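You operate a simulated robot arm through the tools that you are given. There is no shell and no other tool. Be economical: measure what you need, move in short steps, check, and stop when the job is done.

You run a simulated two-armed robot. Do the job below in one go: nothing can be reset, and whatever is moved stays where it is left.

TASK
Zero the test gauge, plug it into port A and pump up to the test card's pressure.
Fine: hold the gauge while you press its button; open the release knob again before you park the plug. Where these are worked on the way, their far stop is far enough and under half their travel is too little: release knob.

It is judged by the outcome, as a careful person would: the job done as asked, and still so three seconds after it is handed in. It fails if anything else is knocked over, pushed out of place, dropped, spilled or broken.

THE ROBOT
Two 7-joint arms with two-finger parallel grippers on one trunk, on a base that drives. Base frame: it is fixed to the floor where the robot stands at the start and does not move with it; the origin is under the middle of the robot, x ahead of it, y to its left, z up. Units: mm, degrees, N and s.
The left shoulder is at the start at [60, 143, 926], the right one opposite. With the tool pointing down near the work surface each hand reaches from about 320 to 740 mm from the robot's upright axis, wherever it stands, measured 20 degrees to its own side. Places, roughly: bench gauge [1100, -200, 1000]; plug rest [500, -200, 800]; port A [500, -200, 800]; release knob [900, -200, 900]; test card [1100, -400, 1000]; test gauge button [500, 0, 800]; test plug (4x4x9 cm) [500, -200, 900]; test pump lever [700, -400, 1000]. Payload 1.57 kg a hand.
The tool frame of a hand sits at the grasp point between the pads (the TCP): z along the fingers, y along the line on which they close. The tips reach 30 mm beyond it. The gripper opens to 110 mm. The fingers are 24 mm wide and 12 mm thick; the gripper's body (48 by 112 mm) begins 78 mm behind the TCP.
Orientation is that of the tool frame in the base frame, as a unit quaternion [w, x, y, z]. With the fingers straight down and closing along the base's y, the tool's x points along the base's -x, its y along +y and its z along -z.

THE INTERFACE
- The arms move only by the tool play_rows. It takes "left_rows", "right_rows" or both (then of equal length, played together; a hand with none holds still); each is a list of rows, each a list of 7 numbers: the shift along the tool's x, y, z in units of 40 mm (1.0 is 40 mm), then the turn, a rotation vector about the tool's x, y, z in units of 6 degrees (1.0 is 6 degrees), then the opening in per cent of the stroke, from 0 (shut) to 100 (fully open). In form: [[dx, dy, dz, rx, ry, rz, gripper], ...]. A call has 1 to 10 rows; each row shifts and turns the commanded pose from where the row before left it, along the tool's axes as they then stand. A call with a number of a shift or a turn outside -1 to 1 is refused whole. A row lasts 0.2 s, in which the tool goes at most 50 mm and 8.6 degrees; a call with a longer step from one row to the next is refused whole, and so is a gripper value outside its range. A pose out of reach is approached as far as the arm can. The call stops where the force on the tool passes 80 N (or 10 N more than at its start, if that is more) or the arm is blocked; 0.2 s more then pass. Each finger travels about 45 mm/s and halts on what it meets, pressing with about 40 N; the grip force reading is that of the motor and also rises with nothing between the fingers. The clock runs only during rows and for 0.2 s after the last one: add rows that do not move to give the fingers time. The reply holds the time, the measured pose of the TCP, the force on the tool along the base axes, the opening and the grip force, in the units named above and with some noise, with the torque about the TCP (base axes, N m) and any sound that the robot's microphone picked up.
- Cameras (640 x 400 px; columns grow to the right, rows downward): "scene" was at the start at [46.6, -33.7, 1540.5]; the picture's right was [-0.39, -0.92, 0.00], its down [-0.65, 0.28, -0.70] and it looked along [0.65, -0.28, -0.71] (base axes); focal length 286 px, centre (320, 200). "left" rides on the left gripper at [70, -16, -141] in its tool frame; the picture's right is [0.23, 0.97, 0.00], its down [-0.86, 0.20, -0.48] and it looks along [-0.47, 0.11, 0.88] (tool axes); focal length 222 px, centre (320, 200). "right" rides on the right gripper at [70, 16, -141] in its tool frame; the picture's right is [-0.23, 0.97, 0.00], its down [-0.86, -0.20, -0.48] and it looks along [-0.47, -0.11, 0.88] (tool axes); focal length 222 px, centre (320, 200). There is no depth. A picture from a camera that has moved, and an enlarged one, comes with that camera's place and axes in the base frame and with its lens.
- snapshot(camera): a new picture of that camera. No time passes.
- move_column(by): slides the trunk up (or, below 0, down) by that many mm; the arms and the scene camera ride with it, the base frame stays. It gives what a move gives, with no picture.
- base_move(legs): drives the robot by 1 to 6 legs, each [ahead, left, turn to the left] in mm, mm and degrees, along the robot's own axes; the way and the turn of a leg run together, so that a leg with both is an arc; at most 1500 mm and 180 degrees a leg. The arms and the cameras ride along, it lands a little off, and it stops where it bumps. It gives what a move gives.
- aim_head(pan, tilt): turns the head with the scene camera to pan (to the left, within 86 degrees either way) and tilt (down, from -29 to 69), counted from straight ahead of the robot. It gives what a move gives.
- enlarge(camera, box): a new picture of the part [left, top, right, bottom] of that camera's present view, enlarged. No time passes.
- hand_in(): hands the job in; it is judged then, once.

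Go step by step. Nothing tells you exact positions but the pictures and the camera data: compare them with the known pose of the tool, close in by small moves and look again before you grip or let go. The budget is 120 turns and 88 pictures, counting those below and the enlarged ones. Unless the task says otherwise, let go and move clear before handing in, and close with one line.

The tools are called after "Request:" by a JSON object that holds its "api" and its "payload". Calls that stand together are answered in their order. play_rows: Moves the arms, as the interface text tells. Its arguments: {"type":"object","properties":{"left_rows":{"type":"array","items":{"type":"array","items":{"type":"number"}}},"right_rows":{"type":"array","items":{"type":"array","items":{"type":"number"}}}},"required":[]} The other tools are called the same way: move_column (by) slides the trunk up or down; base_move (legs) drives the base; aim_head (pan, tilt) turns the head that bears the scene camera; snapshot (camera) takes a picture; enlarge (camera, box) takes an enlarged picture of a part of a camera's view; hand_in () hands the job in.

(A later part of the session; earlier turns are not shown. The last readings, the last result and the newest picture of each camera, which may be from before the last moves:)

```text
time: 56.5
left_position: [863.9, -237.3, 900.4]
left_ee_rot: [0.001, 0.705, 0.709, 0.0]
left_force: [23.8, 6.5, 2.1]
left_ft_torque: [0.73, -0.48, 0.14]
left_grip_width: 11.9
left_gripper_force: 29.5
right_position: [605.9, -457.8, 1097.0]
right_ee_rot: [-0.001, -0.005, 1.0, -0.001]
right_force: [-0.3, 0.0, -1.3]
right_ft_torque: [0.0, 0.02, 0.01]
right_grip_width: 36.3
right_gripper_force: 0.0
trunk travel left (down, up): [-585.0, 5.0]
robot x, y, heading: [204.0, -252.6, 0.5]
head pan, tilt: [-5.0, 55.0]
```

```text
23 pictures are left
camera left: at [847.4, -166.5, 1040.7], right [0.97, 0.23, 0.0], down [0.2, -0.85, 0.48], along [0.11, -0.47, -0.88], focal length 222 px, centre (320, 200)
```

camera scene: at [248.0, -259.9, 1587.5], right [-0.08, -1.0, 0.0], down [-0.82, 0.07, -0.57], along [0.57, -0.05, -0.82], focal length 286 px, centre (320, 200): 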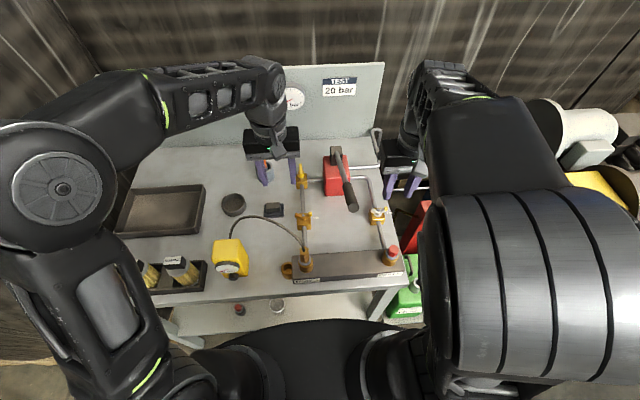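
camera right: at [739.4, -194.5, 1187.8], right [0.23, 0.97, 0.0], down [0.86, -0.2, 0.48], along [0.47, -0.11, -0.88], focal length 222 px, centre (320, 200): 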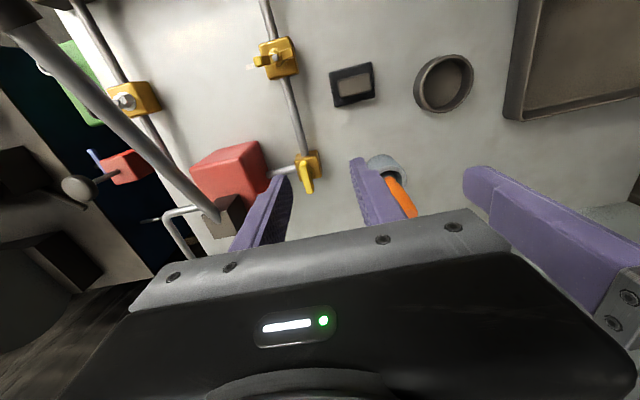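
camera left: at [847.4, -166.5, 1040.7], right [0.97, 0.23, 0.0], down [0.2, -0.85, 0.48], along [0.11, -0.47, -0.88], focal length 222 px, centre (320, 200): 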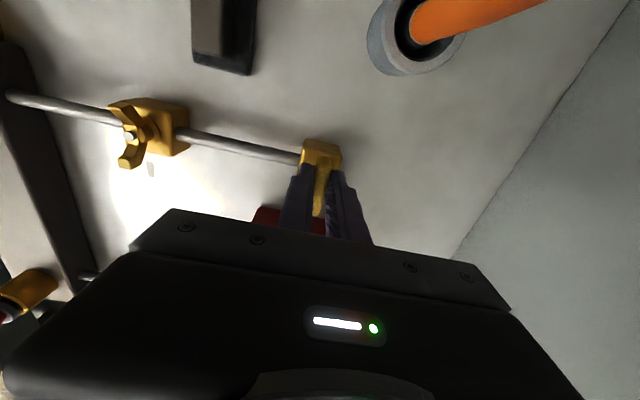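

At 90° still no stop felt. I continue another 30°.

Request:
{"api": "play_rows", "payload": {"left_rows": [[0, 0.08, 0, 0, 0, 0, 0], [0, 0, 0, 0, 0, 1, 0], [0, 0, 0, 0, 0, 1, 0], [0, 0, 0, 0, 0, 1, 0], [0, 0, 0, 0, 0, 1, 0], [0, 0, 0, 0, 0, 1, 0]]}}

Request:
{"api": "enlarge", "payload": {"camera": "left", "box": [240, 100, 400, 220]}}

```text
time: 57.9
left_position: [864.7, -239.6, 902.2]
left_ee_rot: [0.0, 0.864, 0.503, -0.001]
left_force: [3.2, 0.0, -6.7]
left_ft_torque: [0.09, -0.5, 2.09]
left_grip_width: 25.7
left_gripper_force: 36.5
right_position: [604.3, -457.0, 1097.9]
right_ee_rot: [0.0, -0.004, 1.0, -0.001]
right_force: [-0.2, 0.0, -0.2]
right_ft_torque: [0.01, 0.01, 0.01]
right_grip_width: 36.3
right_gripper_force: 0.1
trunk travel left (down, up): [-585.0, 5.0]
robot x, y, heading: [201.5, -250.2, 0.2]
head pan, tilt: [-5.0, 55.0]
```

```text
3.33 times, centred on (320, 160) of left
camera zoom: at [885.0, -169.9, 1040.9], right [0.96, -0.28, 0.0], down [-0.25, -0.84, 0.48], along [-0.14, -0.46, -0.88], focal length 740 px, centre (320, 333)
```

zoom: 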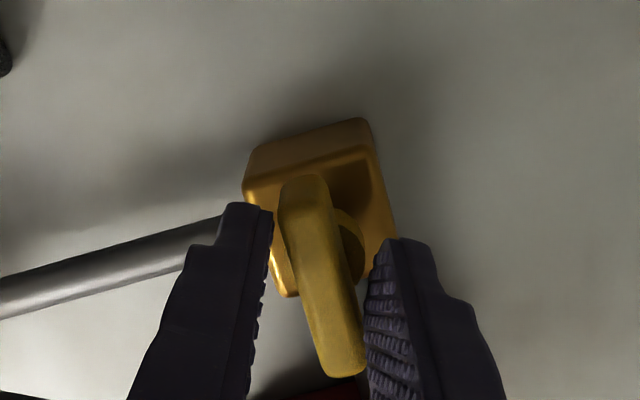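

The stop is reached at about 90° (2 N·m, the fingers spread). I turn back slightly, open and lift clear of the knob.

Request:
{"api": "play_rows", "payload": {"left_rows": [[0, 0, 0, 0, 0, -1, 0], [0, 0, 0, 0, 0, -1, 0], [0, 0, 0, 0, 0, -1, 0], [0, 0, 0, 0, 0, -1, 20], [0, 0, 0, 0, 0, 0, 45], [0, 0, 0, 0, 0, 0, 45], [0, 0, -0.7, 0, 0, 0, 45], [0, 0, -0.9, 0, 0, 0, 45], [0, 0, -0.4, 0, 0, 0, 45]], "right_rows": [[0, 0, -0.5, 0, 0, 0, 45], [0, 0, -0.5, 0, 0, 0, 45], [0, 0.8, 0, 0, 0, 0, 45], [0, 0.8, 0, 0, 0, 0, 45], [0, 0.8, 0, 0, 0, 0, 45], [0, 0, 0, 0, 0, 0, 45], [0, 0, 0, 0, 0, 0, 45], [0, 0, 0, 0, 0, 0, 45], [0, 0, 0, 0, 0, 0, 45]]}}

Request:
{"api": "snapshot", "payload": {"camera": "scene"}}

Request:
{"api": "snapshot", "payload": {"camera": "right"}}

```text
time: 59.9
left_position: [864.5, -237.4, 983.1]
left_ee_rot: [0.004, 0.741, 0.671, 0.001]
left_force: [-0.5, 0.9, 0.1]
left_ft_torque: [-0.01, 0.0, 0.0]
left_grip_width: 49.7
left_gripper_force: 0.1
right_position: [603.6, -359.8, 1138.4]
right_ee_rot: [0.0, -0.005, 1.0, -0.001]
right_force: [-0.1, 0.0, -0.1]
right_ft_torque: [-0.05, -0.04, -0.01]
right_grip_width: 49.5
right_gripper_force: 0.1
trunk travel left (down, up): [-585.0, 5.0]
robot x, y, heading: [200.2, -250.8, 0.1]
head pan, tilt: [-5.0, 55.0]
```

```text
21 pictures are left
camera scene: at [246.0, -259.8, 1587.5], right [-0.08, -1.0, 0.0], down [-0.82, 0.07, -0.57], along [0.57, -0.05, -0.82], focal length 286 px, centre (320, 200)
```

scene: 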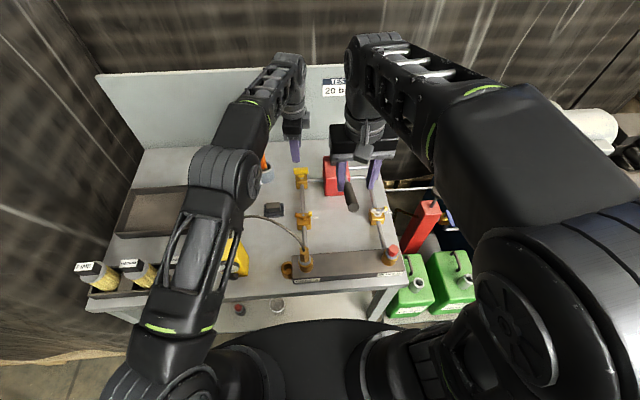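

```text
20 pictures are left
camera right: at [532.7, -344.2, 1281.3], right [0.22, 0.98, 0.0], down [0.86, -0.19, 0.48], along [0.47, -0.11, -0.88], focal length 222 px, centre (320, 200)
```

right: 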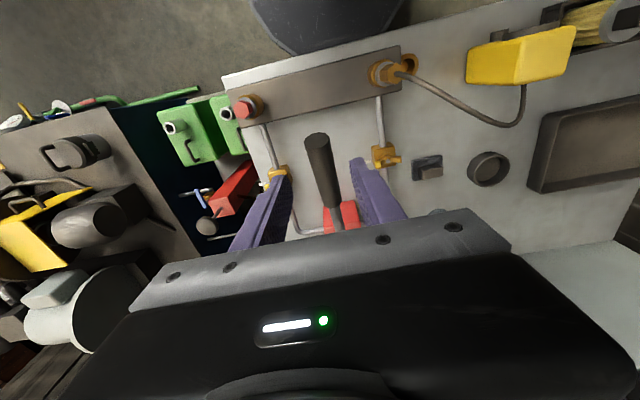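

The handle sits right under the right hand. I lower around it and grip.

Request:
{"api": "play_rows", "payload": {"right_rows": [[-0.4, 0, 0.6, 0, 0, 0, 45], [0, 0, 0.9, 0, 0, 0, 45], [0, 0, 0.7, 0, 0, 0, 45], [0, 0, 0, 0, 0, 0, 10], [0, 0, 0, 0, 0, 0, 10], [0, 0, 0, 0, 0, 0, 10]], "left_rows": [[0, 0, -0.5, 0, 0, 0, 45], [0, 0, -0.5, 0, 0, 0, 45], [0.8, 0, 0, 0, 0, 0, 45], [0.8, 0, 0, 0, 0, 0, 45], [0.8, 0, 0, 0, 0, 0, 45], [0.8, 0, 0, 0, 0, 0, 45]]}}

Request:
{"api": "snapshot", "payload": {"camera": "scene"}}

```text
time: 61.3
left_position: [878.1, -105.2, 985.9]
left_ee_rot: [0.002, 0.741, 0.671, 0.0]
left_force: [0.3, 0.6, 8.1]
left_ft_torque: [0.06, -0.27, 0.02]
left_grip_width: 49.6
left_gripper_force: 0.1
left hand out of reach, approached as far as the arm can: row 1, 2
right_position: [616.5, -360.7, 1051.3]
right_ee_rot: [0.001, -0.005, 1.0, -0.001]
right_force: [3.3, 14.3, -8.4]
right_ft_torque: [-0.56, -0.03, -0.62]
right_grip_width: 26.0
right_gripper_force: 27.3
trunk travel left (down, up): [-585.0, 5.0]
robot x, y, heading: [206.7, -252.5, 0.7]
head pan, tilt: [-5.0, 55.0]
```

```text
19 pictures are left
camera scene: at [246.6, -257.4, 1587.5], right [-0.08, -1.0, 0.0], down [-0.82, 0.06, -0.57], along [0.57, -0.05, -0.82], focal length 286 px, centre (320, 200)
```

scene: 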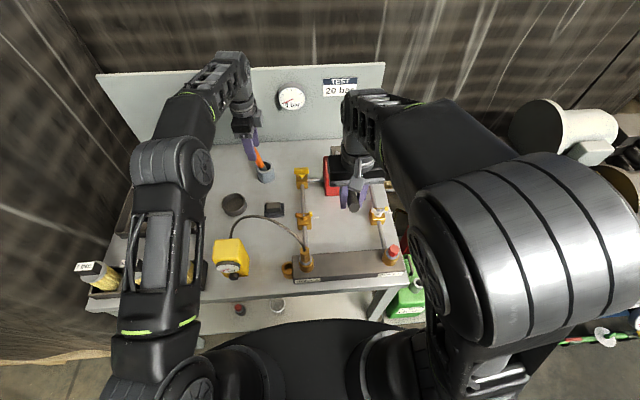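

The left finger seems to touch the screwdriver handle (8 N). I look before moving it.

Request:
{"api": "enlarge", "payload": {"camera": "scene", "box": [210, 80, 310, 200]}}

Request:
{"api": "snapshot", "payload": {"camera": "left"}}

```text
3.33 times, centred on (260, 140) of scene
camera zoom: at [246.6, -257.4, 1587.5], right [-0.08, -1.0, 0.0], down [-0.82, 0.06, -0.57], along [0.57, -0.05, -0.82], focal length 953 px, centre (520, 400)
```

zoom: 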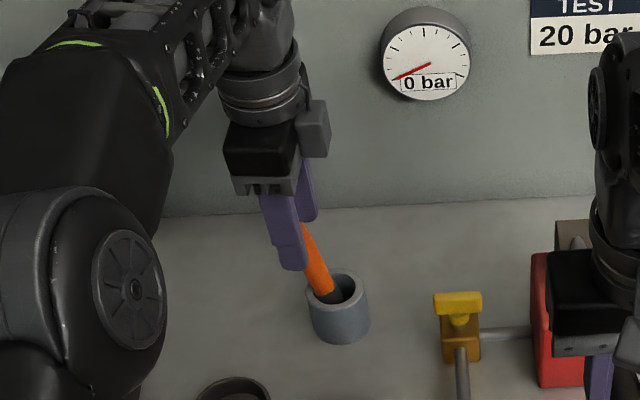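

```text
17 pictures are left
camera left: at [868.6, -33.9, 1124.4], right [0.99, 0.13, 0.0], down [0.11, -0.87, 0.48], along [0.06, -0.48, -0.88], focal length 222 px, centre (320, 200)
```

left: 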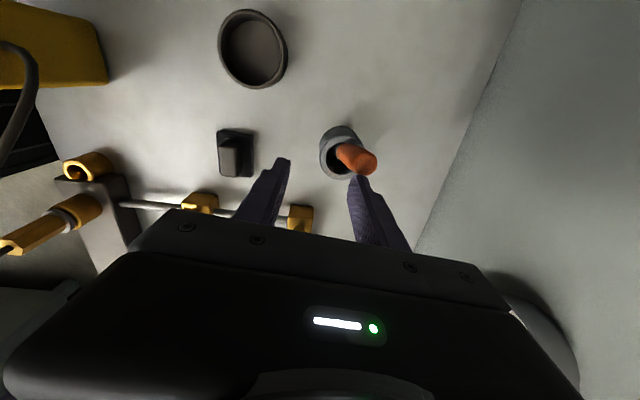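

The outer left finger rests against the screwdriver top; it still stands in its cup. I back the left hand off the way it came, then pull it toward me.

Request:
{"api": "play_rows", "payload": {"left_rows": [[-0.4, 0, 0, 0, 0, 0, 45], [-0.7, 0, 0, 0, 0, 0, 45], [-0.4, 0, 0, 0, 0, 0, 45], [0, -0.8, -0.2, 0, 0, 0, 45], [0, -0.8, -0.3, 0, 0, 0, 45], [0, -0.8, -0.3, 0, 0, 0, 45], [0, 0, 0, 0, 0, 0, 45]]}}

Request:
{"api": "snapshot", "payload": {"camera": "scene"}}

```text
time: 62.9
left_position: [775.4, -157.1, 1016.8]
left_ee_rot: [0.0, 0.74, 0.672, -0.001]
left_force: [-0.6, 0.3, 0.1]
left_ft_torque: [-0.04, 0.0, -0.01]
left_grip_width: 49.5
left_gripper_force: 0.1
right_position: [617.0, -360.4, 1051.0]
right_ee_rot: [0.001, -0.004, 1.0, -0.002]
right_force: [-2.5, 19.6, -10.1]
right_ft_torque: [-0.32, -0.73, -0.6]
right_grip_width: 25.9
right_gripper_force: 36.8
trunk travel left (down, up): [-585.0, 5.0]
robot x, y, heading: [207.5, -252.3, 0.4]
head pan, tilt: [-5.0, 55.0]
```

```text
16 pictures are left
camera scene: at [246.7, -256.8, 1587.5], right [-0.08, -1.0, 0.0], down [-0.82, 0.06, -0.57], along [0.57, -0.05, -0.82], focal length 286 px, centre (320, 200)
```

scene: 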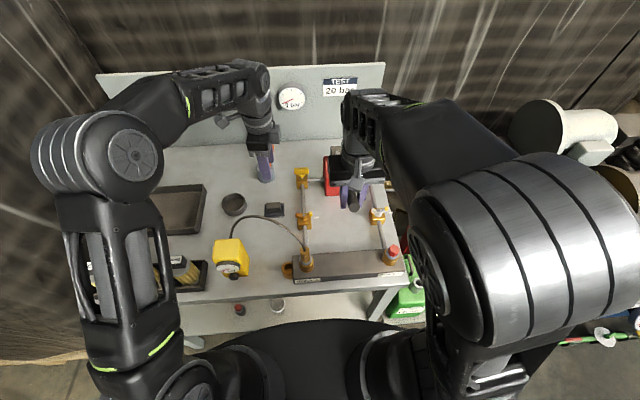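

Screwdriver and cup stand as before. Now a first partial pump stroke: 15° down along the lever's arc.

Request:
{"api": "play_rows", "payload": {"right_rows": [[0.21, 0.08, 0.41, 0, 0, 0, 0], [0.19, 0, 0.43, 0, 0, 0, 0], [0.17, 0, 0.45, 0, 0, 0, 0], [0.15, 0, 0.46, 0, 0, 0, 0], [0, 0, 0, 0, 0, 0, 0]]}}

Request:
{"api": "enlarge", "payload": {"camera": "scene", "box": [200, 70, 400, 290]}}

```text
time: 64.1
left_position: [779.0, -158.8, 1014.7]
left_ee_rot: [-0.001, 0.741, 0.671, -0.001]
left_force: [-0.8, 0.7, 0.3]
left_ft_torque: [0.01, 0.0, 0.0]
left_grip_width: 49.5
left_gripper_force: 0.1
right_position: [592.9, -359.9, 980.0]
right_ee_rot: [0.004, -0.004, 1.0, 0.0]
right_force: [27.5, -0.9, 4.5]
right_ft_torque: [-0.06, -0.36, -0.58]
right_grip_width: 25.9
right_gripper_force: 37.3
trunk travel left (down, up): [-585.0, 5.0]
robot x, y, heading: [203.2, -254.4, 0.5]
head pan, tilt: [-5.0, 55.0]
```

```text
1.82 times, centred on (300, 180) of scene
camera zoom: at [250.4, -259.8, 1587.4], right [-0.08, -1.0, 0.0], down [-0.82, 0.07, -0.57], along [0.57, -0.05, -0.82], focal length 520 px, centre (356, 236)
```

zoom: 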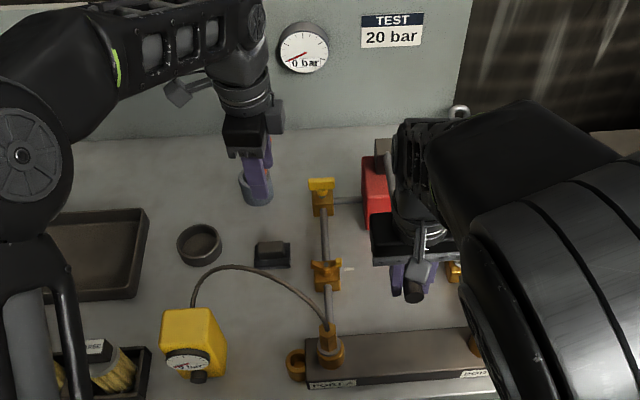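

The lever moves easily. I continue the stroke to near horizontal.

Request:
{"api": "play_rows", "payload": {"right_rows": [[-0.1, 0, 0.46, 0, 0, 0, 0], [0.05, 0, 0.47, 0, 0, 0, 0], [0.03, 0, 0.47, 0, 0, 0, 0], [0, 0, 0.4, 0, 0, 0, 0], [0, 0, 0, 0, 0, 0, 0]]}}

Request:
{"api": "enlarge", "payload": {"camera": "scene", "box": [210, 80, 350, 290]}}

```text
time: 65.3
left_position: [776.0, -160.5, 1018.9]
left_ee_rot: [0.001, 0.741, 0.671, 0.001]
left_force: [-0.2, -0.5, 1.1]
left_ft_torque: [-0.01, 0.0, 0.02]
left_grip_width: 49.2
left_gripper_force: 0.0
right_position: [588.5, -359.7, 907.4]
right_ee_rot: [-0.001, -0.004, 1.0, -0.001]
right_force: [-1.5, -9.3, 29.3]
right_ft_torque: [0.3, 0.46, -0.61]
right_grip_width: 25.6
right_gripper_force: 37.1
trunk travel left (down, up): [-585.0, 5.0]
robot x, y, heading: [203.9, -253.3, 0.2]
head pan, tilt: [-5.0, 55.0]
```

```text
1.90 times, centred on (280, 185) of scene
camera zoom: at [244.1, -260.8, 1587.4], right [-0.08, -1.0, 0.0], down [-0.82, 0.07, -0.57], along [0.57, -0.05, -0.82], focal length 544 px, centre (396, 229)
```

zoom: 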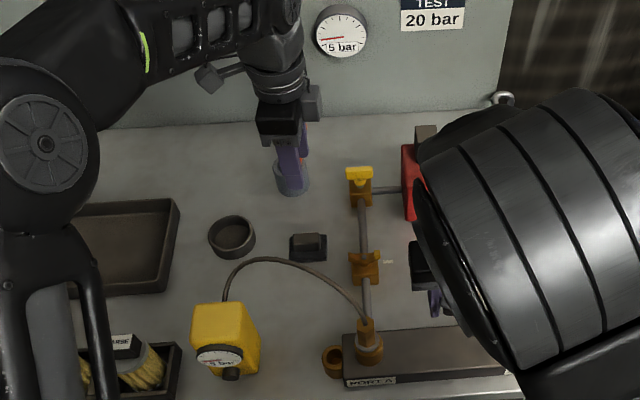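

One stroke gives 5 bar on the bench gauge. I raise the lever back along the arc.

Request:
{"api": "play_rows", "payload": {"right_rows": [[0, 0, -0.45, 0, 0, 0, 0], [-0.02, 0, -0.45, 0, 0, 0, 0], [-0.04, 0, -0.45, 0, 0, 0, 0], [-0.06, 0, -0.45, 0, 0, 0, 0], [-0.1, 0, -0.45, 0, 0, 0, 0], [-0.13, 0, -0.45, 0, 0, 0, 0], [-0.17, 0, -0.45, 0, 0, 0, 0], [-0.19, 0, -0.42, 0, 0, 0, 0], [0, 0, 0, 0, 0, 0, 0]]}}

Request:
{"api": "play_rows", "payload": {"right_rows": [[0.19, 0, 0.42, 0, 0, 0, 0], [0.17, 0, 0.45, 0, 0, 0, 0], [0.13, 0, 0.45, 0, 0, 0, 0], [0.1, 0, 0.45, 0, 0, 0, 0], [0.06, 0, 0.45, 0, 0, 0, 0], [0.04, 0, 0.45, 0, 0, 0, 0], [0.02, 0, 0.45, 0, 0, 0, 0], [0, 0, 0.45, 0, 0, 0, 0], [0, 0, 0, 0, 0, 0, 0]]}}

Request:
{"api": "enlarge", "payload": {"camera": "scene", "box": [210, 80, 350, 290]}}

```text
time: 67.3
left_position: [776.2, -160.3, 1015.2]
left_ee_rot: [0.0, 0.741, 0.672, 0.0]
left_force: [0.1, 0.1, -1.2]
left_ft_torque: [0.01, -0.02, -0.05]
left_grip_width: 49.5
left_gripper_force: 0.0
right_position: [616.5, -359.5, 1048.3]
right_ee_rot: [-0.003, -0.005, 1.0, -0.001]
right_force: [-12.0, -6.0, -32.8]
right_ft_torque: [-0.12, 0.11, -0.4]
right_grip_width: 25.9
right_gripper_force: 37.2
trunk travel left (down, up): [-585.0, 5.0]
robot x, y, heading: [202.2, -253.0, 0.4]
head pan, tilt: [-5.0, 55.0]
```

```text
time: 69.3
left_position: [774.9, -158.7, 1016.4]
left_ee_rot: [0.0, 0.74, 0.672, 0.001]
left_force: [-0.2, 0.0, -0.4]
left_ft_torque: [-0.03, 0.0, -0.01]
left_grip_width: 49.4
left_gripper_force: 0.1
right_position: [589.0, -360.2, 908.2]
right_ee_rot: [0.0, -0.005, 1.0, -0.001]
right_force: [-0.9, -4.0, 31.2]
right_ft_torque: [0.12, 0.25, -0.71]
right_grip_width: 25.6
right_gripper_force: 36.0
trunk travel left (down, up): [-585.0, 5.0]
robot x, y, heading: [198.0, -252.4, 0.3]
head pan, tilt: [-5.0, 55.0]
```

```text
1.90 times, centred on (280, 185) of scene
camera zoom: at [244.1, -259.8, 1587.5], right [-0.08, -1.0, 0.0], down [-0.82, 0.07, -0.57], along [0.57, -0.05, -0.82], focal length 544 px, centre (396, 229)
```

zoom: 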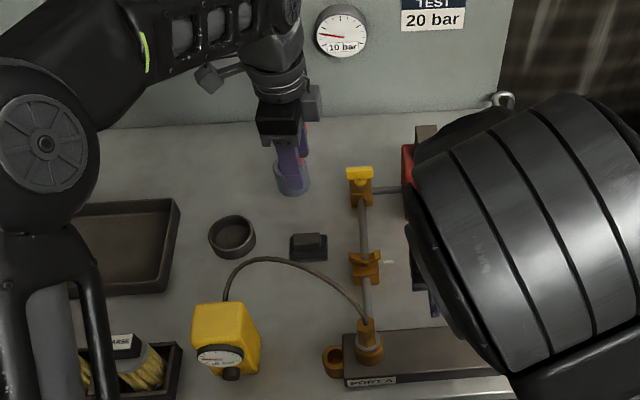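

10 bar. Third stroke, then check both gauges.

Request:
{"api": "play_rows", "payload": {"right_rows": [[0, 0, -0.45, 0, 0, 0, 0], [-0.02, 0, -0.45, 0, 0, 0, 0], [-0.04, 0, -0.45, 0, 0, 0, 0], [-0.06, 0, -0.45, 0, 0, 0, 0], [-0.1, 0, -0.45, 0, 0, 0, 0], [-0.13, 0, -0.45, 0, 0, 0, 0], [-0.17, 0, -0.45, 0, 0, 0, 0], [-0.19, 0, -0.42, 0, 0, 0, 0], [0, 0, 0, 0, 0, 0, 0]]}}

Request:
{"api": "play_rows", "payload": {"right_rows": [[0.19, 0, 0.42, 0, 0, 0, 0], [0.17, 0, 0.45, 0, 0, 0, 0], [0.13, 0, 0.45, 0, 0, 0, 0], [0.1, 0, 0.45, 0, 0, 0, 0], [0.06, 0, 0.45, 0, 0, 0, 0], [0.04, 0, 0.45, 0, 0, 0, 0], [0.02, 0, 0.45, 0, 0, 0, 0], [0, 0, 0.45, 0, 0, 0, 0], [0, 0, 0, 0, 0, 0, 0]]}}

Request:
{"api": "enlarge", "payload": {"camera": "scene", "box": [200, 225, 265, 290]}}

Request:
{"api": "enlarge", "payload": {"camera": "scene", "box": [260, 75, 340, 125]}}

```text
time: 71.3
left_position: [777.3, -160.8, 1015.2]
left_ee_rot: [0.0, 0.741, 0.672, 0.0]
left_force: [0.2, 0.0, -0.5]
left_ft_torque: [0.02, -0.06, 0.03]
left_grip_width: 49.7
left_gripper_force: 0.1
right_position: [618.0, -359.2, 1049.7]
right_ee_rot: [-0.002, -0.004, 1.0, -0.002]
right_force: [-12.4, 3.9, -32.5]
right_ft_torque: [-0.22, 0.06, -0.51]
right_grip_width: 26.0
right_gripper_force: 36.9
trunk travel left (down, up): [-585.0, 5.0]
robot x, y, heading: [203.0, -254.2, 0.3]
head pan, tilt: [-5.0, 55.0]
```

```text
time: 73.3
left_position: [774.3, -160.5, 1017.4]
left_ee_rot: [0.0, 0.741, 0.672, 0.002]
left_force: [0.9, -0.4, 0.2]
left_ft_torque: [0.01, -0.02, 0.04]
left_grip_width: 49.7
left_gripper_force: 0.1
right_position: [589.0, -359.8, 908.8]
right_ee_rot: [0.001, -0.004, 1.0, 0.0]
right_force: [-0.6, -17.4, 33.0]
right_ft_torque: [0.39, 0.32, -0.47]
right_grip_width: 25.6
right_gripper_force: 36.6
trunk travel left (down, up): [-585.0, 5.0]
robot x, y, heading: [201.6, -249.3, 0.5]
head pan, tilt: [-5.0, 55.0]
```

```text
6.15 times, centred on (232, 258) of scene
camera zoom: at [244.0, -261.7, 1587.5], right [-0.08, -1.0, 0.0], down [-0.82, 0.07, -0.57], along [0.57, -0.05, -0.82], focal length 1759 px, centre (858, -154)
```

zoom: 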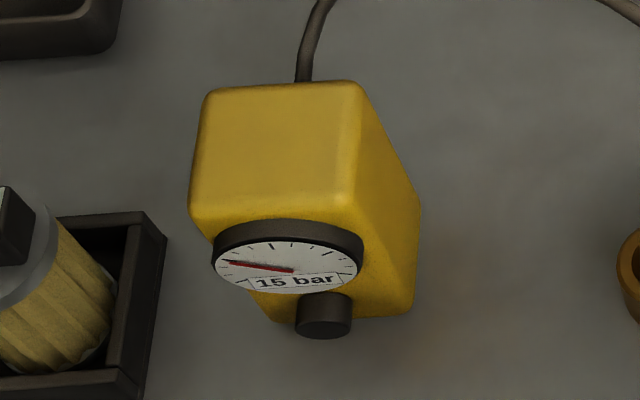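

```text
8.00 times, centred on (300, 100) of scene
camera zoom: at [244.0, -261.7, 1587.5], right [-0.08, -1.0, 0.0], down [-0.82, 0.07, -0.57], along [0.57, -0.05, -0.82], focal length 2286 px, centre (480, 1000)
```

zoom: 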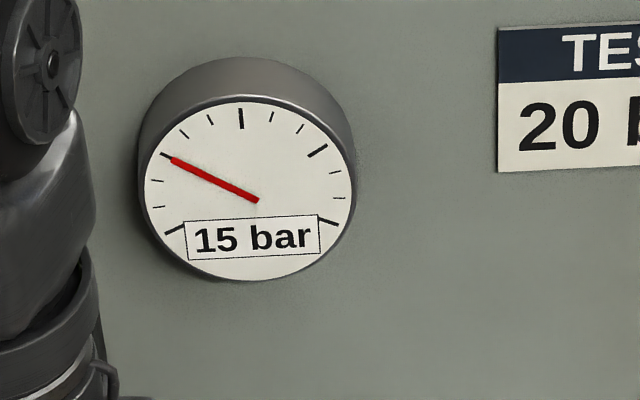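

Both gauges read 15 bar, so port A is properly connected. Fourth stroke now.

Request:
{"api": "play_rows", "payload": {"right_rows": [[0, 0, -0.45, 0, 0, 0, 0], [-0.02, 0, -0.45, 0, 0, 0, 0], [-0.04, 0, -0.45, 0, 0, 0, 0], [-0.06, 0, -0.45, 0, 0, 0, 0], [-0.1, 0, -0.45, 0, 0, 0, 0], [-0.13, 0, -0.45, 0, 0, 0, 0], [-0.17, 0, -0.45, 0, 0, 0, 0], [-0.19, 0, -0.42, 0, 0, 0, 0], [0, 0, 0, 0, 0, 0, 0]]}}

Request:
{"api": "play_rows", "payload": {"right_rows": [[0.19, 0, 0.42, 0, 0, 0, 0], [0.17, 0, 0.45, 0, 0, 0, 0], [0.13, 0, 0.45, 0, 0, 0, 0], [0.1, 0, 0.45, 0, 0, 0, 0], [0.06, 0, 0.45, 0, 0, 0, 0], [0.04, 0, 0.45, 0, 0, 0, 0], [0.02, 0, 0.45, 0, 0, 0, 0], [0, 0, 0.45, 0, 0, 0, 0], [0, 0, 0, 0, 0, 0, 0]]}}

Request:
{"api": "enlarge", "payload": {"camera": "scene", "box": [200, 75, 360, 290]}}

```text
time: 75.3
left_position: [776.0, -160.7, 1016.3]
left_ee_rot: [-0.001, 0.74, 0.672, 0.001]
left_force: [0.6, 0.1, 1.1]
left_ft_torque: [0.0, 0.02, 0.01]
left_grip_width: 49.5
left_gripper_force: 0.0
right_position: [615.9, -359.8, 1050.0]
right_ee_rot: [-0.003, -0.004, 1.0, -0.001]
right_force: [-12.7, -9.2, -31.9]
right_ft_torque: [-0.12, 0.37, -0.43]
right_grip_width: 25.8
right_gripper_force: 36.9
trunk travel left (down, up): [-585.0, 5.0]
robot x, y, heading: [202.3, -253.9, 0.2]
head pan, tilt: [-5.0, 55.0]
```

```text
time: 77.3
left_position: [775.5, -160.1, 1017.0]
left_ee_rot: [0.0, 0.741, 0.672, 0.001]
left_force: [-1.0, -0.8, -0.4]
left_ft_torque: [0.0, 0.0, -0.04]
left_grip_width: 49.4
left_gripper_force: 0.0
right_position: [588.9, -360.2, 909.3]
right_ee_rot: [0.0, -0.003, 1.0, 0.0]
right_force: [0.8, -15.2, 32.4]
right_ft_torque: [0.33, 0.37, -0.54]
right_grip_width: 25.8
right_gripper_force: 37.1
trunk travel left (down, up): [-585.0, 5.0]
robot x, y, heading: [200.9, -250.8, 0.4]
head pan, tilt: [-5.0, 55.0]
```

```text
1.86 times, centred on (280, 182) of scene
camera zoom: at [244.2, -261.3, 1587.5], right [-0.08, -1.0, 0.0], down [-0.82, 0.07, -0.57], along [0.57, -0.05, -0.82], focal length 532 px, centre (394, 233)
```

zoom: 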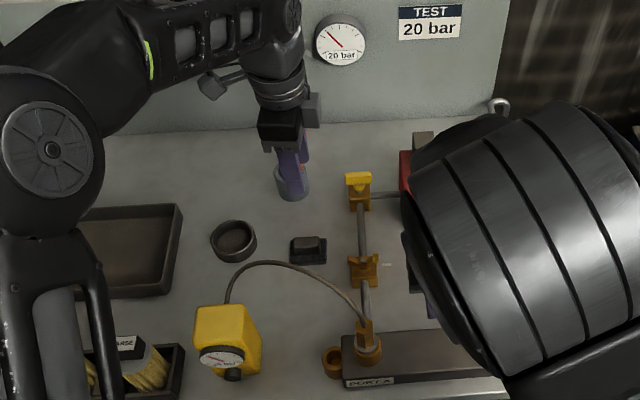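

Bench and test gauge are at 20 bar. Following the fine points I will now open the knob again and park the plug. First I return the lever to its top and let go of it.

Request:
{"api": "play_rows", "payload": {"right_rows": [[0, 0, -0.45, 0, 0, 0, 0], [-0.02, 0, -0.45, 0, 0, 0, 0], [-0.04, 0, -0.45, 0, 0, 0, 0], [-0.06, 0, -0.45, 0, 0, 0, 0], [-0.1, 0, -0.45, 0, 0, 0, 0], [-0.13, 0, -0.45, 0, 0, 0, 0], [-0.17, 0, -0.45, 0, 0, 0, 0], [-0.19, 0, -0.4, 0, 0, 0, 0], [0, 0, 0, 0, 0, 0, 0]]}}

Request:
{"api": "play_rows", "payload": {"right_rows": [[0, 0, 0, 0, 0, 0, 30], [0, 0, 0, 0, 0, 0, 50], [0, 0, 0, 0, 0, 0, 50], [0, 0, -0.7, 0, 0, 0, 50], [0, 0, -0.9, 0, 0, 0, 50], [0, 0, -0.9, 0, 0, 0, 50], [0, -0.8, 0, 0, 0, 0, 50], [0, -0.8, 0, 0, 0, 0, 50], [0, -0.8, 0, 0, 0, 0, 50]], "left_rows": [[0, 0, 0, 0, 0, 0, 45], [0, 0, 0, 0, 0, 0, 45], [0, 0, 0, 0, 0, 0, 45], [0, 0, 0, 0, 0, 0, 45], [0, 0, 0.5, 0, 0, 0, 45], [-0.5, 0.4, 0.5, 0, 0, 0, 45], [-0.6, 0.6, 0, 0, 0, 0, 45], [-0.5, 0.6, 0, 0, 0, 0, 45], [-0.4, 0.5, 0, 0, 0, 0, 45]]}}

Request:
{"api": "enlarge", "payload": {"camera": "scene", "box": [210, 75, 410, 290]}}

Request:
{"api": "enlarge", "payload": {"camera": "left", "box": [200, 70, 440, 250]}}

```text
time: 79.3
left_position: [776.9, -159.8, 1017.5]
left_ee_rot: [0.0, 0.741, 0.672, 0.0]
left_force: [0.1, -0.2, -0.4]
left_ft_torque: [-0.01, -0.01, 0.0]
left_grip_width: 49.6
left_gripper_force: 0.0
right_position: [615.6, -359.3, 1051.2]
right_ee_rot: [-0.003, -0.004, 1.0, -0.001]
right_force: [-14.2, 3.9, -31.7]
right_ft_torque: [-0.27, 0.06, -0.51]
right_grip_width: 25.8
right_gripper_force: 37.6
trunk travel left (down, up): [-585.0, 5.0]
robot x, y, heading: [202.8, -246.8, 0.3]
head pan, tilt: [-5.0, 55.0]
```

```text
time: 81.3
left_position: [852.9, -246.7, 975.8]
left_ee_rot: [0.0, 0.741, 0.671, 0.0]
left_force: [0.2, 0.0, -0.1]
left_ft_torque: [0.04, 0.0, 0.02]
left_grip_width: 49.6
left_gripper_force: 0.2
right_position: [618.8, -455.0, 1148.8]
right_ee_rot: [-0.001, -0.004, 1.0, -0.001]
right_force: [-0.1, -0.2, -0.7]
right_ft_torque: [0.01, 0.01, -0.02]
right_grip_width: 55.0
right_gripper_force: 0.0
trunk travel left (down, up): [-585.0, 5.0]
robot x, y, heading: [202.5, -250.9, 0.5]
head pan, tilt: [-5.0, 55.0]
```

```text
1.86 times, centred on (310, 182) of scene
camera zoom: at [247.0, -261.7, 1587.5], right [-0.08, -1.0, 0.0], down [-0.82, 0.07, -0.57], along [0.57, -0.04, -0.82], focal length 532 px, centre (339, 233)
```

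zoom: 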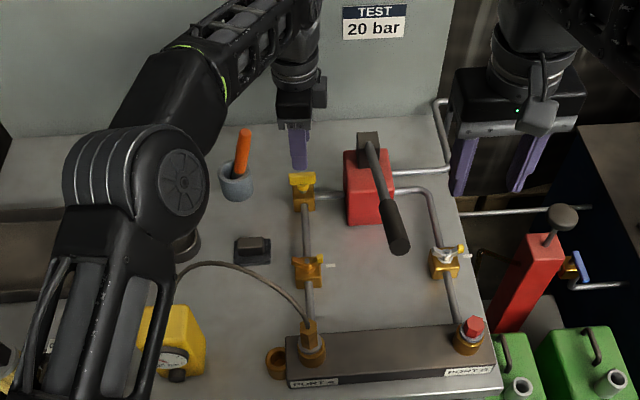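

```text
2.22 times, centred on (320, 160) of left
camera zoom: at [844.7, -174.8, 1115.9], right [0.99, 0.13, 0.0], down [0.12, -0.87, 0.48], along [0.06, -0.47, -0.88], focal length 494 px, centre (320, 289)
```

zoom: 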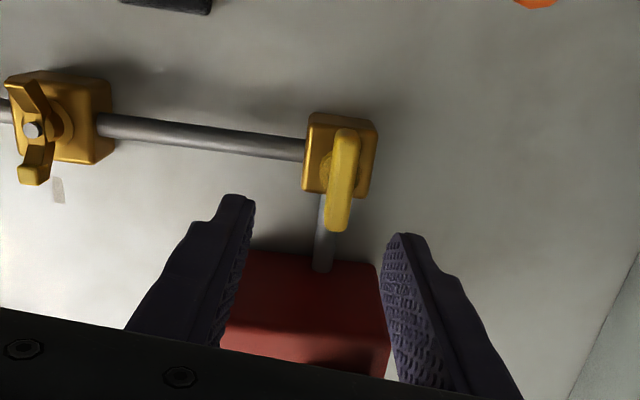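

Lever and screwdriver are fine and the paddle now lies along y, centred about (862,-239). I centre the left hand on it, lower and grip.

Request:
{"api": "play_rows", "payload": {"left_rows": [[0.2, 0.2, 0, 0, 0, -0.6, 45], [0, 0, 0.7, 0, 0, 0, 45], [0, 0, 0.7, 0, 0, 0, 45], [0, 0, 0.48, 0, 0, 0, 35], [0, 0, 0, 0, 0, 0, 0], [0, 0, 0, 0, 0, 0, 0], [0, 0, 0, 0, 0, 0, 0]]}}

Request:
{"api": "enlarge", "payload": {"camera": "left", "box": [200, 70, 440, 250]}}

```text
time: 82.9
left_position: [863.6, -239.0, 898.2]
left_ee_rot: [0.001, 0.719, 0.695, 0.001]
left_force: [18.7, -1.7, -1.6]
left_ft_torque: [-0.02, -0.06, 0.54]
left_grip_width: 12.4
left_gripper_force: 26.1
right_position: [620.1, -453.0, 1147.4]
right_ee_rot: [-0.001, -0.004, 1.0, -0.001]
right_force: [-0.3, -0.7, 0.7]
right_ft_torque: [-0.03, 0.04, 0.0]
right_grip_width: 55.1
right_gripper_force: 0.1
trunk travel left (down, up): [-585.0, 5.0]
robot x, y, heading: [202.8, -255.0, 0.4]
head pan, tilt: [-5.0, 55.0]
```

```text
2.22 times, centred on (320, 160) of left
camera zoom: at [849.9, -168.0, 1037.7], right [0.98, 0.2, 0.0], down [0.17, -0.86, 0.48], along [0.1, -0.47, -0.88], focal length 494 px, centre (320, 289)
```

zoom: 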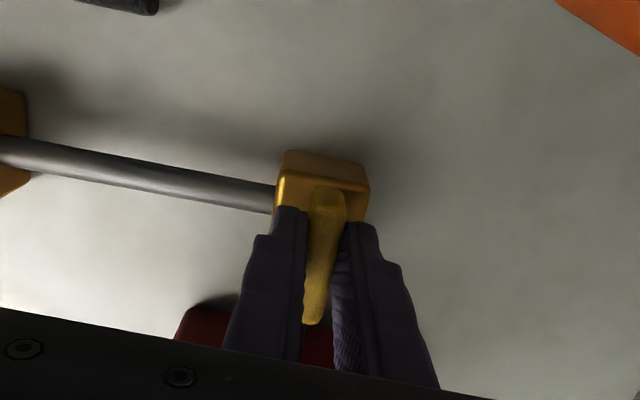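

Gripped. I turn the knob back counter-clockwise.

Request:
{"api": "play_rows", "payload": {"left_rows": [[0, 0.05, 0, 0, 0, -1, 0], [0, 0, 0, 0, 0, -1, 0], [0, 0, 0, 0, 0, -1, 0], [0, 0, 0, 0, 0, -1, 0], [0, 0, 0, 0, 0, -1, 0], [0, 0, 0, 0, 0, -1, 0], [0, 0, 0, 0, 0, -1, 0], [0, 0, 0, 0, 0, -1, 0]]}}

Request:
{"api": "play_rows", "payload": {"left_rows": [[0, 0, 0, 0, 0, -1, 0], [0, 0, 0, 0, 0, -1, 0], [0, 0, 0, 0, 0, -1, 0], [0, 0, 0, 0, 0, -1, 0], [0, 0, 0, 0, 0, -1, 0], [0, 0, 0, 0, 0, -1, 0], [0, 0, 0, 0, 0, -1, 0], [0, 0, 0, 0, 0, -0.6, 0]]}}

Request:
{"api": "enlarge", "payload": {"camera": "left", "box": [200, 70, 440, 250]}}

```text
time: 84.7
left_position: [861.7, -241.1, 897.5]
left_ee_rot: [-0.002, 0.375, 0.927, -0.001]
left_force: [-11.1, -11.5, -12.2]
left_ft_torque: [0.24, -0.14, -0.15]
left_grip_width: 11.7
left_gripper_force: 29.2
right_position: [617.5, -454.5, 1149.2]
right_ee_rot: [0.0, -0.004, 1.0, -0.001]
right_force: [-0.5, 0.0, -1.1]
right_ft_torque: [0.01, 0.01, 0.01]
right_grip_width: 55.0
right_gripper_force: 0.1
trunk travel left (down, up): [-585.0, 5.0]
robot x, y, heading: [202.8, -254.5, 0.8]
head pan, tilt: [-5.0, 55.0]
```

```text
time: 86.5
left_position: [860.5, -245.6, 897.3]
left_ee_rot: [-0.002, -0.013, 1.0, -0.004]
left_force: [-19.8, -23.2, -16.9]
left_ft_torque: [0.01, 0.2, -0.78]
left_grip_width: 12.0
left_gripper_force: 29.4
right_position: [618.4, -455.4, 1148.4]
right_ee_rot: [0.001, -0.004, 1.0, 0.0]
right_force: [0.6, 0.8, 0.8]
right_ft_torque: [-0.02, 0.0, -0.04]
right_grip_width: 55.0
right_gripper_force: 0.0
trunk travel left (down, up): [-585.0, 5.0]
robot x, y, heading: [205.2, -250.3, 0.2]
head pan, tilt: [-5.0, 55.0]
```

```text
2.22 times, centred on (320, 160) of left
camera zoom: at [791.9, -260.7, 1038.7], right [-0.25, 0.97, 0.0], down [0.85, 0.23, 0.47], along [0.46, 0.12, -0.88], focal length 494 px, centre (320, 289)
```

zoom: 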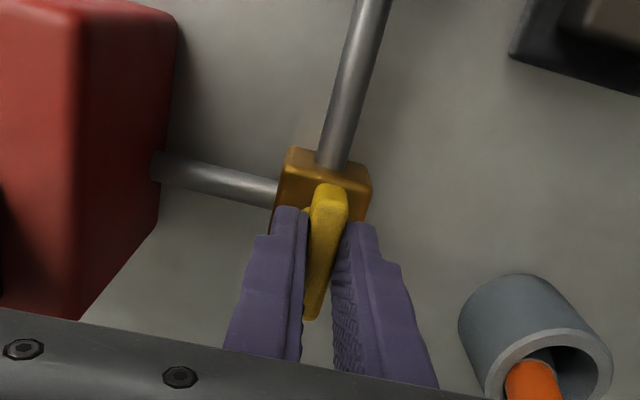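

The knob is back at its open stop. I let go, lift the left hand and pull it back, then check the gauges.

Request:
{"api": "play_rows", "payload": {"left_rows": [[0, 0, 0, 0, 0, 0, 25], [0, 0, 0, 0, 0, 0, 45], [0, 0, 0, 0, 0, 0, 45], [0, 0, -0.7, 0, 0, 0, 45], [0, 0, -0.9, 0, 0, 0, 45], [0.6, 0, -0.7, 0, 0, 0, 45], [0.8, 0.2, -0.4, 0, 0, 0, 45], [0.8, 0.2, -0.3, 0, 0, 0, 45], [0.8, 0.3, 0, 0, 0, 0, 45], [0.8, 0.4, 0, 0, 0, 0, 45]]}}

Request:
{"api": "enlarge", "payload": {"camera": "scene", "box": [200, 75, 360, 290]}}

```text
time: 88.7
left_position: [709.4, -198.1, 1023.5]
left_ee_rot: [0.002, -0.014, 1.0, 0.0]
left_force: [-1.0, -0.6, 0.5]
left_ft_torque: [-0.01, -0.06, 0.02]
left_grip_width: 49.5
left_gripper_force: 0.0
right_position: [617.3, -452.3, 1148.6]
right_ee_rot: [0.001, -0.004, 1.0, -0.002]
right_force: [0.2, 0.8, 0.1]
right_ft_torque: [-0.02, -0.07, 0.02]
right_grip_width: 54.9
right_gripper_force: 0.0
trunk travel left (down, up): [-585.0, 5.0]
robot x, y, heading: [206.9, -253.5, 0.5]
head pan, tilt: [-5.0, 55.0]
```

```text
1.86 times, centred on (280, 182) of scene
camera zoom: at [245.3, -259.5, 1587.5], right [-0.08, -1.0, 0.0], down [-0.82, 0.07, -0.57], along [0.57, -0.05, -0.82], focal length 532 px, centre (394, 233)
```

zoom: 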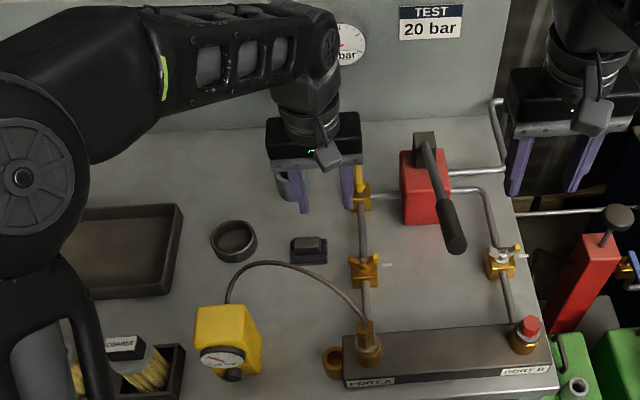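

I raise the left hand well above the hose, then check the test gauge closely.

Request:
{"api": "play_rows", "payload": {"left_rows": [[0.5, 0.2, -0.8, 0, 0, 0, 45], [0.5, 0.2, -0.8, 0, 0, 0, 45], [0, 0, -0.5, 0, 0, 0, 45], [0, 0, 0, 0, 0, 0, 45]]}}

Request:
{"api": "enlarge", "payload": {"camera": "scene", "box": [200, 75, 330, 290]}}

```text
time: 89.7
left_position: [669.0, -184.3, 1105.6]
left_ee_rot: [0.0, -0.015, 1.0, 0.0]
left_force: [0.6, 0.1, 0.5]
left_ft_torque: [-0.01, 0.0, 0.01]
left_grip_width: 49.2
left_gripper_force: 0.0
right_position: [618.3, -453.8, 1148.2]
right_ee_rot: [0.0, -0.004, 1.0, -0.001]
right_force: [0.3, -0.4, -0.2]
right_ft_torque: [0.0, 0.0, 0.0]
right_grip_width: 55.1
right_gripper_force: 0.2
trunk travel left (down, up): [-585.0, 5.0]
robot x, y, heading: [204.3, -252.5, 0.5]
head pan, tilt: [-5.0, 55.0]
```

```text
1.86 times, centred on (265, 182) of scene
camera zoom: at [246.5, -259.9, 1587.5], right [-0.08, -1.0, 0.0], down [-0.82, 0.07, -0.57], along [0.57, -0.05, -0.82], focal length 532 px, centre (422, 233)
```

zoom: 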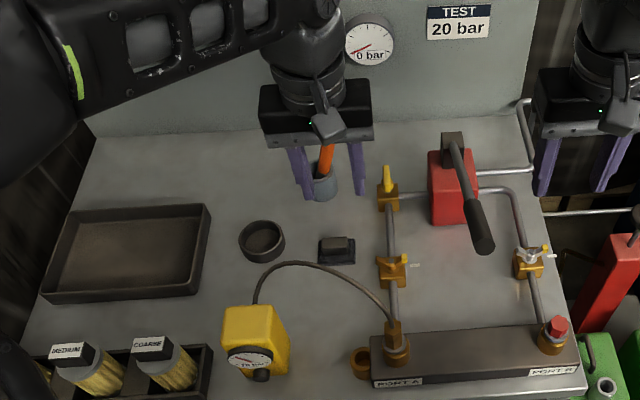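

The bench gauge is back at 0, while the test gauge dial looks different. I zoom on it.

Request:
{"api": "enlarge", "payload": {"camera": "scene", "box": [200, 225, 265, 290]}}

```text
6.15 times, centred on (232, 258) of scene
camera zoom: at [246.5, -259.9, 1587.5], right [-0.08, -1.0, 0.0], down [-0.82, 0.07, -0.57], along [0.57, -0.05, -0.82], focal length 1759 px, centre (858, -154)
```

zoom: 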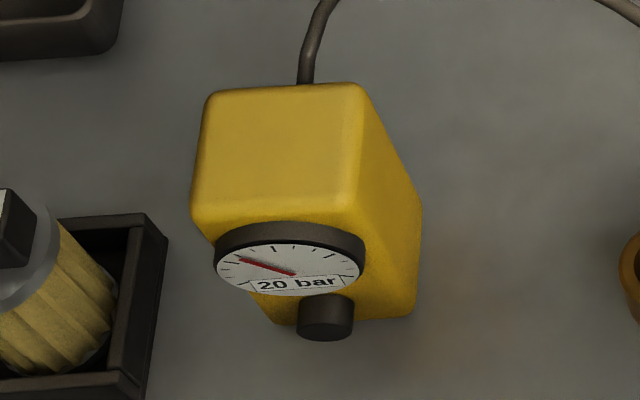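

The test gauge holds its 20 bar reading though the line is vented, so releasing and parking is the intended finish. I drive back to my first standing place.

Request:
{"api": "base_move", "payload": {"legs": [[-204, 0, 0], [0, 252, 0]]}}

Request:
{"api": "move_column", "payload": {"by": -60}}

Request:
{"api": "aim_head", "payload": {"pan": -12, "tilt": 50}}

```text
time: 92.8
left_position: [461.0, 67.8, 1106.3]
left_ee_rot: [0.0, -0.014, 1.0, 0.0]
left_force: [0.7, 0.3, -0.1]
left_ft_torque: [0.02, -0.01, 0.01]
left_grip_width: 49.4
left_gripper_force: 0.1
right_position: [410.0, -200.8, 1149.2]
right_ee_rot: [0.001, -0.003, 1.0, -0.002]
right_force: [0.1, 0.2, 0.1]
right_ft_torque: [-0.05, -0.05, 0.02]
right_grip_width: 55.1
right_gripper_force: 0.1
trunk travel left (down, up): [-585.0, 5.0]
robot x, y, heading: [-4.4, -4.0, 0.4]
head pan, tilt: [-5.0, 55.0]
```

```text
time: 93.8
left_position: [460.3, 67.7, 1044.9]
left_ee_rot: [0.0, -0.014, 1.0, 0.0]
left_force: [0.7, -0.4, 0.2]
left_ft_torque: [0.04, 0.0, -0.01]
left_grip_width: 49.5
left_gripper_force: 0.1
right_position: [409.9, -203.5, 1088.8]
right_ee_rot: [0.001, -0.004, 1.0, -0.002]
right_force: [0.0, 0.4, -0.5]
right_ft_torque: [0.01, -0.02, 0.01]
right_grip_width: 55.0
right_gripper_force: 0.1
trunk travel left (down, up): [-525.0, 65.0]
robot x, y, heading: [-4.9, -0.4, 0.5]
head pan, tilt: [-5.0, 55.0]
```

```text
time: 94.5
left_position: [460.1, 65.9, 1044.5]
left_ee_rot: [0.0, -0.014, 1.0, 0.0]
left_force: [0.6, -0.1, -0.1]
left_ft_torque: [-0.06, -0.01, 0.01]
left_grip_width: 49.5
left_gripper_force: 0.1
right_position: [410.1, -202.8, 1088.3]
right_ee_rot: [0.001, -0.004, 1.0, -0.001]
right_force: [-0.8, -0.3, -0.1]
right_ft_torque: [0.0, 0.03, 0.0]
right_grip_width: 55.0
right_gripper_force: 0.2
trunk travel left (down, up): [-525.0, 65.0]
robot x, y, heading: [-3.7, 1.1, 0.4]
head pan, tilt: [-12.0, 50.0]
```

I bring the right hand down and tilt it as before, in front of the plug in port A.

Request:
{"api": "play_rows", "payload": {"right_rows": [[-0.5, -0.35, 0.65, 0, 0, 0, 40], [-0.5, -0.35, 0.65, 0, 0, 0, 40], [-0.3, -0.33, 0.8, 0, 0, 0, 40], [-0.3, 0, 0.8, 0, 0, 0, 40], [0, 0, 0.2, 0, 0, 0, 40]]}}

Request:
{"api": "play_rows", "payload": {"right_rows": [[-0.1, 0, 0.0, 0, -1, 0, 40], [-0.1, 0, 0.02, 0, -1, 0, 40], [-0.1, 0, 0.03, 0, -1, 0, 40], [-0.1, 0, 0.04, 0, -1, 0, 40], [-0.1, 0, 0.05, 0, -1, 0, 40], [-0.08, 0, 0.06, 0, -1, 0, 40], [-0.08, 0, 0.07, 0, -1, 0, 40], [-0.08, 0, 0.08, 0, -1, 0, 40], [0, 0, 0, 0, 0, 0, 40]]}}

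Request:
{"api": "snapshot", "payload": {"camera": "right"}}

```text
time: 95.7
left_position: [461.3, 65.9, 1045.9]
left_ee_rot: [0.0, -0.014, 1.0, 0.001]
left_force: [-0.7, 0.4, 0.1]
left_ft_torque: [0.0, 0.0, 0.0]
left_grip_width: 49.6
left_gripper_force: 0.1
right_position: [473.3, -245.0, 964.1]
right_ee_rot: [0.0, -0.003, 1.0, -0.001]
right_force: [0.1, -0.1, -0.4]
right_ft_torque: [-0.03, 0.0, 0.02]
right_grip_width: 44.1
right_gripper_force: 0.1
trunk travel left (down, up): [-525.0, 65.0]
robot x, y, heading: [-7.0, 0.3, 0.5]
head pan, tilt: [-12.0, 50.0]
```

```text
time: 97.7
left_position: [459.9, 67.0, 1046.7]
left_ee_rot: [-0.001, -0.014, 1.0, 0.001]
left_force: [-0.5, 0.3, -0.2]
left_ft_torque: [0.0, 0.01, -0.01]
left_grip_width: 49.5
left_gripper_force: 0.2
right_position: [506.3, -244.8, 963.0]
right_ee_rot: [0.407, -0.004, 0.913, 0.001]
right_force: [-0.1, 0.3, -0.2]
right_ft_torque: [-0.01, -0.01, -0.01]
right_grip_width: 44.2
right_gripper_force: 0.0
trunk travel left (down, up): [-525.0, 65.0]
robot x, y, heading: [-7.4, -0.1, 0.6]
head pan, tilt: [-12.0, 50.0]
```

```text
2 pictures are left
camera right: at [354.6, -228.6, 1005.9], right [0.14, 0.98, 0.17], down [0.22, -0.2, 0.96], along [0.97, -0.1, -0.24], focal length 222 px, centre (320, 200)
```

right: 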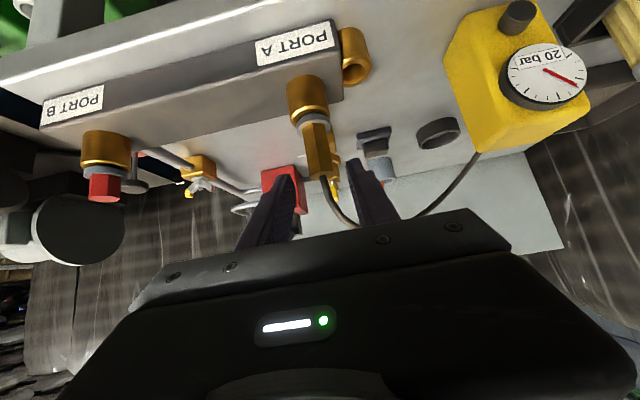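

Only two pictures remain, so I proceed by numbers. I slide around the hex as before and grip it.

Request:
{"api": "play_rows", "payload": {"right_rows": [[0, 0.04, 0.5, 0, 0, 0, 40], [0, 0, 0.5, 0, 0, 0, 40], [0, 0, 0.45, 0, 0, 0, 40], [0, 0, 0, 0, 0, 0, 40]]}}

Request:
{"api": "play_rows", "payload": {"right_rows": [[0, 0, 0, 0, 0, 0, 10], [0, 0, 0, 0, 0, 0, 10], [0, 0, 0, 0, 0, 0, 10]]}}

```text
time: 98.7
left_position: [459.9, 66.3, 1045.9]
left_ee_rot: [0.0, -0.014, 1.0, 0.0]
left_force: [0.2, -0.1, 0.2]
left_ft_torque: [0.0, 0.0, -0.03]
left_grip_width: 49.5
left_gripper_force: 0.1
right_position: [548.6, -241.2, 923.9]
right_ee_rot: [0.407, -0.004, 0.913, 0.001]
right_force: [-0.3, -0.2, -0.4]
right_ft_torque: [0.02, 0.0, 0.01]
right_grip_width: 44.2
right_gripper_force: 0.1
trunk travel left (down, up): [-525.0, 65.0]
robot x, y, heading: [-6.0, -2.9, 0.5]
head pan, tilt: [-12.0, 50.0]
```

```text
time: 99.5
left_position: [460.4, 65.5, 1045.7]
left_ee_rot: [0.0, -0.014, 1.0, 0.0]
left_force: [0.3, 0.1, 0.2]
left_ft_torque: [0.0, 0.01, -0.02]
left_grip_width: 49.7
left_gripper_force: 0.1
right_position: [549.6, -241.4, 923.8]
right_ee_rot: [0.406, -0.003, 0.914, 0.001]
right_force: [-0.5, -4.7, -0.8]
right_ft_torque: [-0.24, 0.04, -0.01]
right_grip_width: 25.5
right_gripper_force: 30.1
trunk travel left (down, up): [-525.0, 65.0]
robot x, y, heading: [-9.5, -3.5, 0.4]
head pan, tilt: [-12.0, 50.0]
```

Gripped (25.5 mm). I lift it 48 mm out of port A.

Request:
{"api": "play_rows", "payload": {"right_rows": [[-0.2, 0, -0.178, 0, 0, 0, 10], [-0.35, 0, -0.312, 0, 0, 0, 10], [-0.35, 0, -0.312, 0, 0, 0, 10], [0, 0, 0, 0, 0, 0, 10]]}}

```text
time: 100.5
left_position: [460.3, 67.0, 1045.4]
left_ee_rot: [0.0, -0.014, 1.0, 0.001]
left_force: [0.3, -0.2, 0.7]
left_ft_torque: [0.01, -0.04, -0.01]
left_grip_width: 49.4
left_gripper_force: 0.2
right_position: [553.2, -241.3, 970.2]
right_ee_rot: [0.408, -0.005, 0.913, 0.001]
right_force: [0.0, 0.4, -0.8]
right_ft_torque: [0.03, 0.02, -0.03]
right_grip_width: 25.4
right_gripper_force: 36.9
trunk travel left (down, up): [-525.0, 65.0]
robot x, y, heading: [-8.1, 0.7, 0.3]
head pan, tilt: [-12.0, 50.0]
```

I move across above the rest, lower to about 12 mm over it, and use one picture to align.

Request:
{"api": "play_rows", "payload": {"right_rows": [[0.03, 0.43, -0.033, 0, 0, 0, 10], [0, 0.43, 0, 0, 0, 0, 10], [0, 0.428, 0, 0, 0, 0, 10], [0.392, 0, 0.349, 0, 0, 0, 10], [0.392, 0, 0.349, 0, 0, 0, 10], [0, 0, 0, 0, 0, 0, 10], [0, 0, 0, 0, 0, 0, 10]]}}

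Request:
{"api": "enlarge", "payload": {"camera": "right", "box": [240, 20, 400, 140]}}

```text
time: 102.1
left_position: [461.5, 67.1, 1045.8]
left_ee_rot: [0.0, -0.014, 1.0, 0.0]
left_force: [-0.7, -0.1, 1.2]
left_ft_torque: [-0.03, 0.0, 0.0]
left_grip_width: 49.7
left_gripper_force: 0.1
right_position: [548.1, -190.7, 932.1]
right_ee_rot: [0.407, -0.004, 0.913, 0.0]
right_force: [0.0, 0.0, -2.0]
right_ft_torque: [0.02, 0.0, -0.03]
right_grip_width: 25.5
right_gripper_force: 36.5
trunk travel left (down, up): [-525.0, 65.0]
robot x, y, heading: [-6.6, -0.1, 0.6]
head pan, tilt: [-12.0, 50.0]
```

```text
3.33 times, centred on (320, 80) of right
camera zoom: at [396.0, -175.1, 974.8], right [0.14, 0.98, 0.17], down [0.22, -0.2, 0.96], along [0.97, -0.1, -0.24], focal length 740 px, centre (320, 600)
```

zoom: 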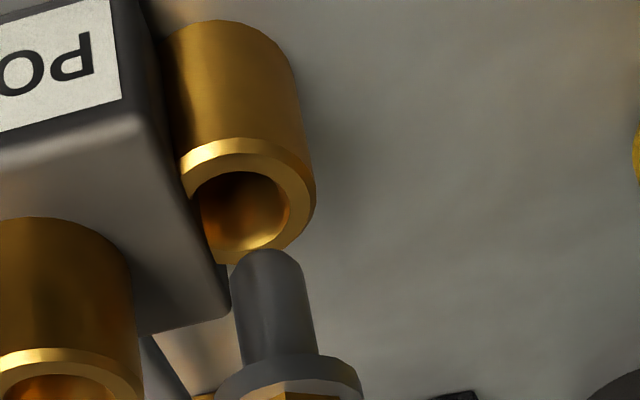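

The nose is about 20 mm above the rest and about 1.9 mm too far left. I correct and lower in gently, watching the force.

Request:
{"api": "play_rows", "payload": {"right_rows": [[0, -0.047, 0, 0, 0, 0, 10], [0.187, 0, 0.166, 0, 0, 0, 10], [0.187, 0, 0.166, 0, 0, 0, 10], [0.094, 0, 0.083, 0, 0, 0, 10]]}}

```text
time: 103.1
left_position: [461.5, 65.5, 1046.6]
left_ee_rot: [0.0, -0.013, 1.0, 0.0]
left_force: [-0.6, 0.3, -0.9]
left_ft_torque: [0.01, 0.01, 0.04]
left_grip_width: 49.5
left_gripper_force: 0.1
right_position: [548.5, -191.7, 906.9]
right_ee_rot: [0.408, -0.003, 0.913, 0.0]
right_force: [1.5, -0.8, 0.0]
right_ft_torque: [-0.07, -0.06, -0.01]
right_grip_width: 25.2
right_gripper_force: 36.4
trunk travel left (down, up): [-525.0, 65.0]
robot x, y, heading: [-9.3, -0.1, 0.4]
head pan, tilt: [-12.0, 50.0]
```

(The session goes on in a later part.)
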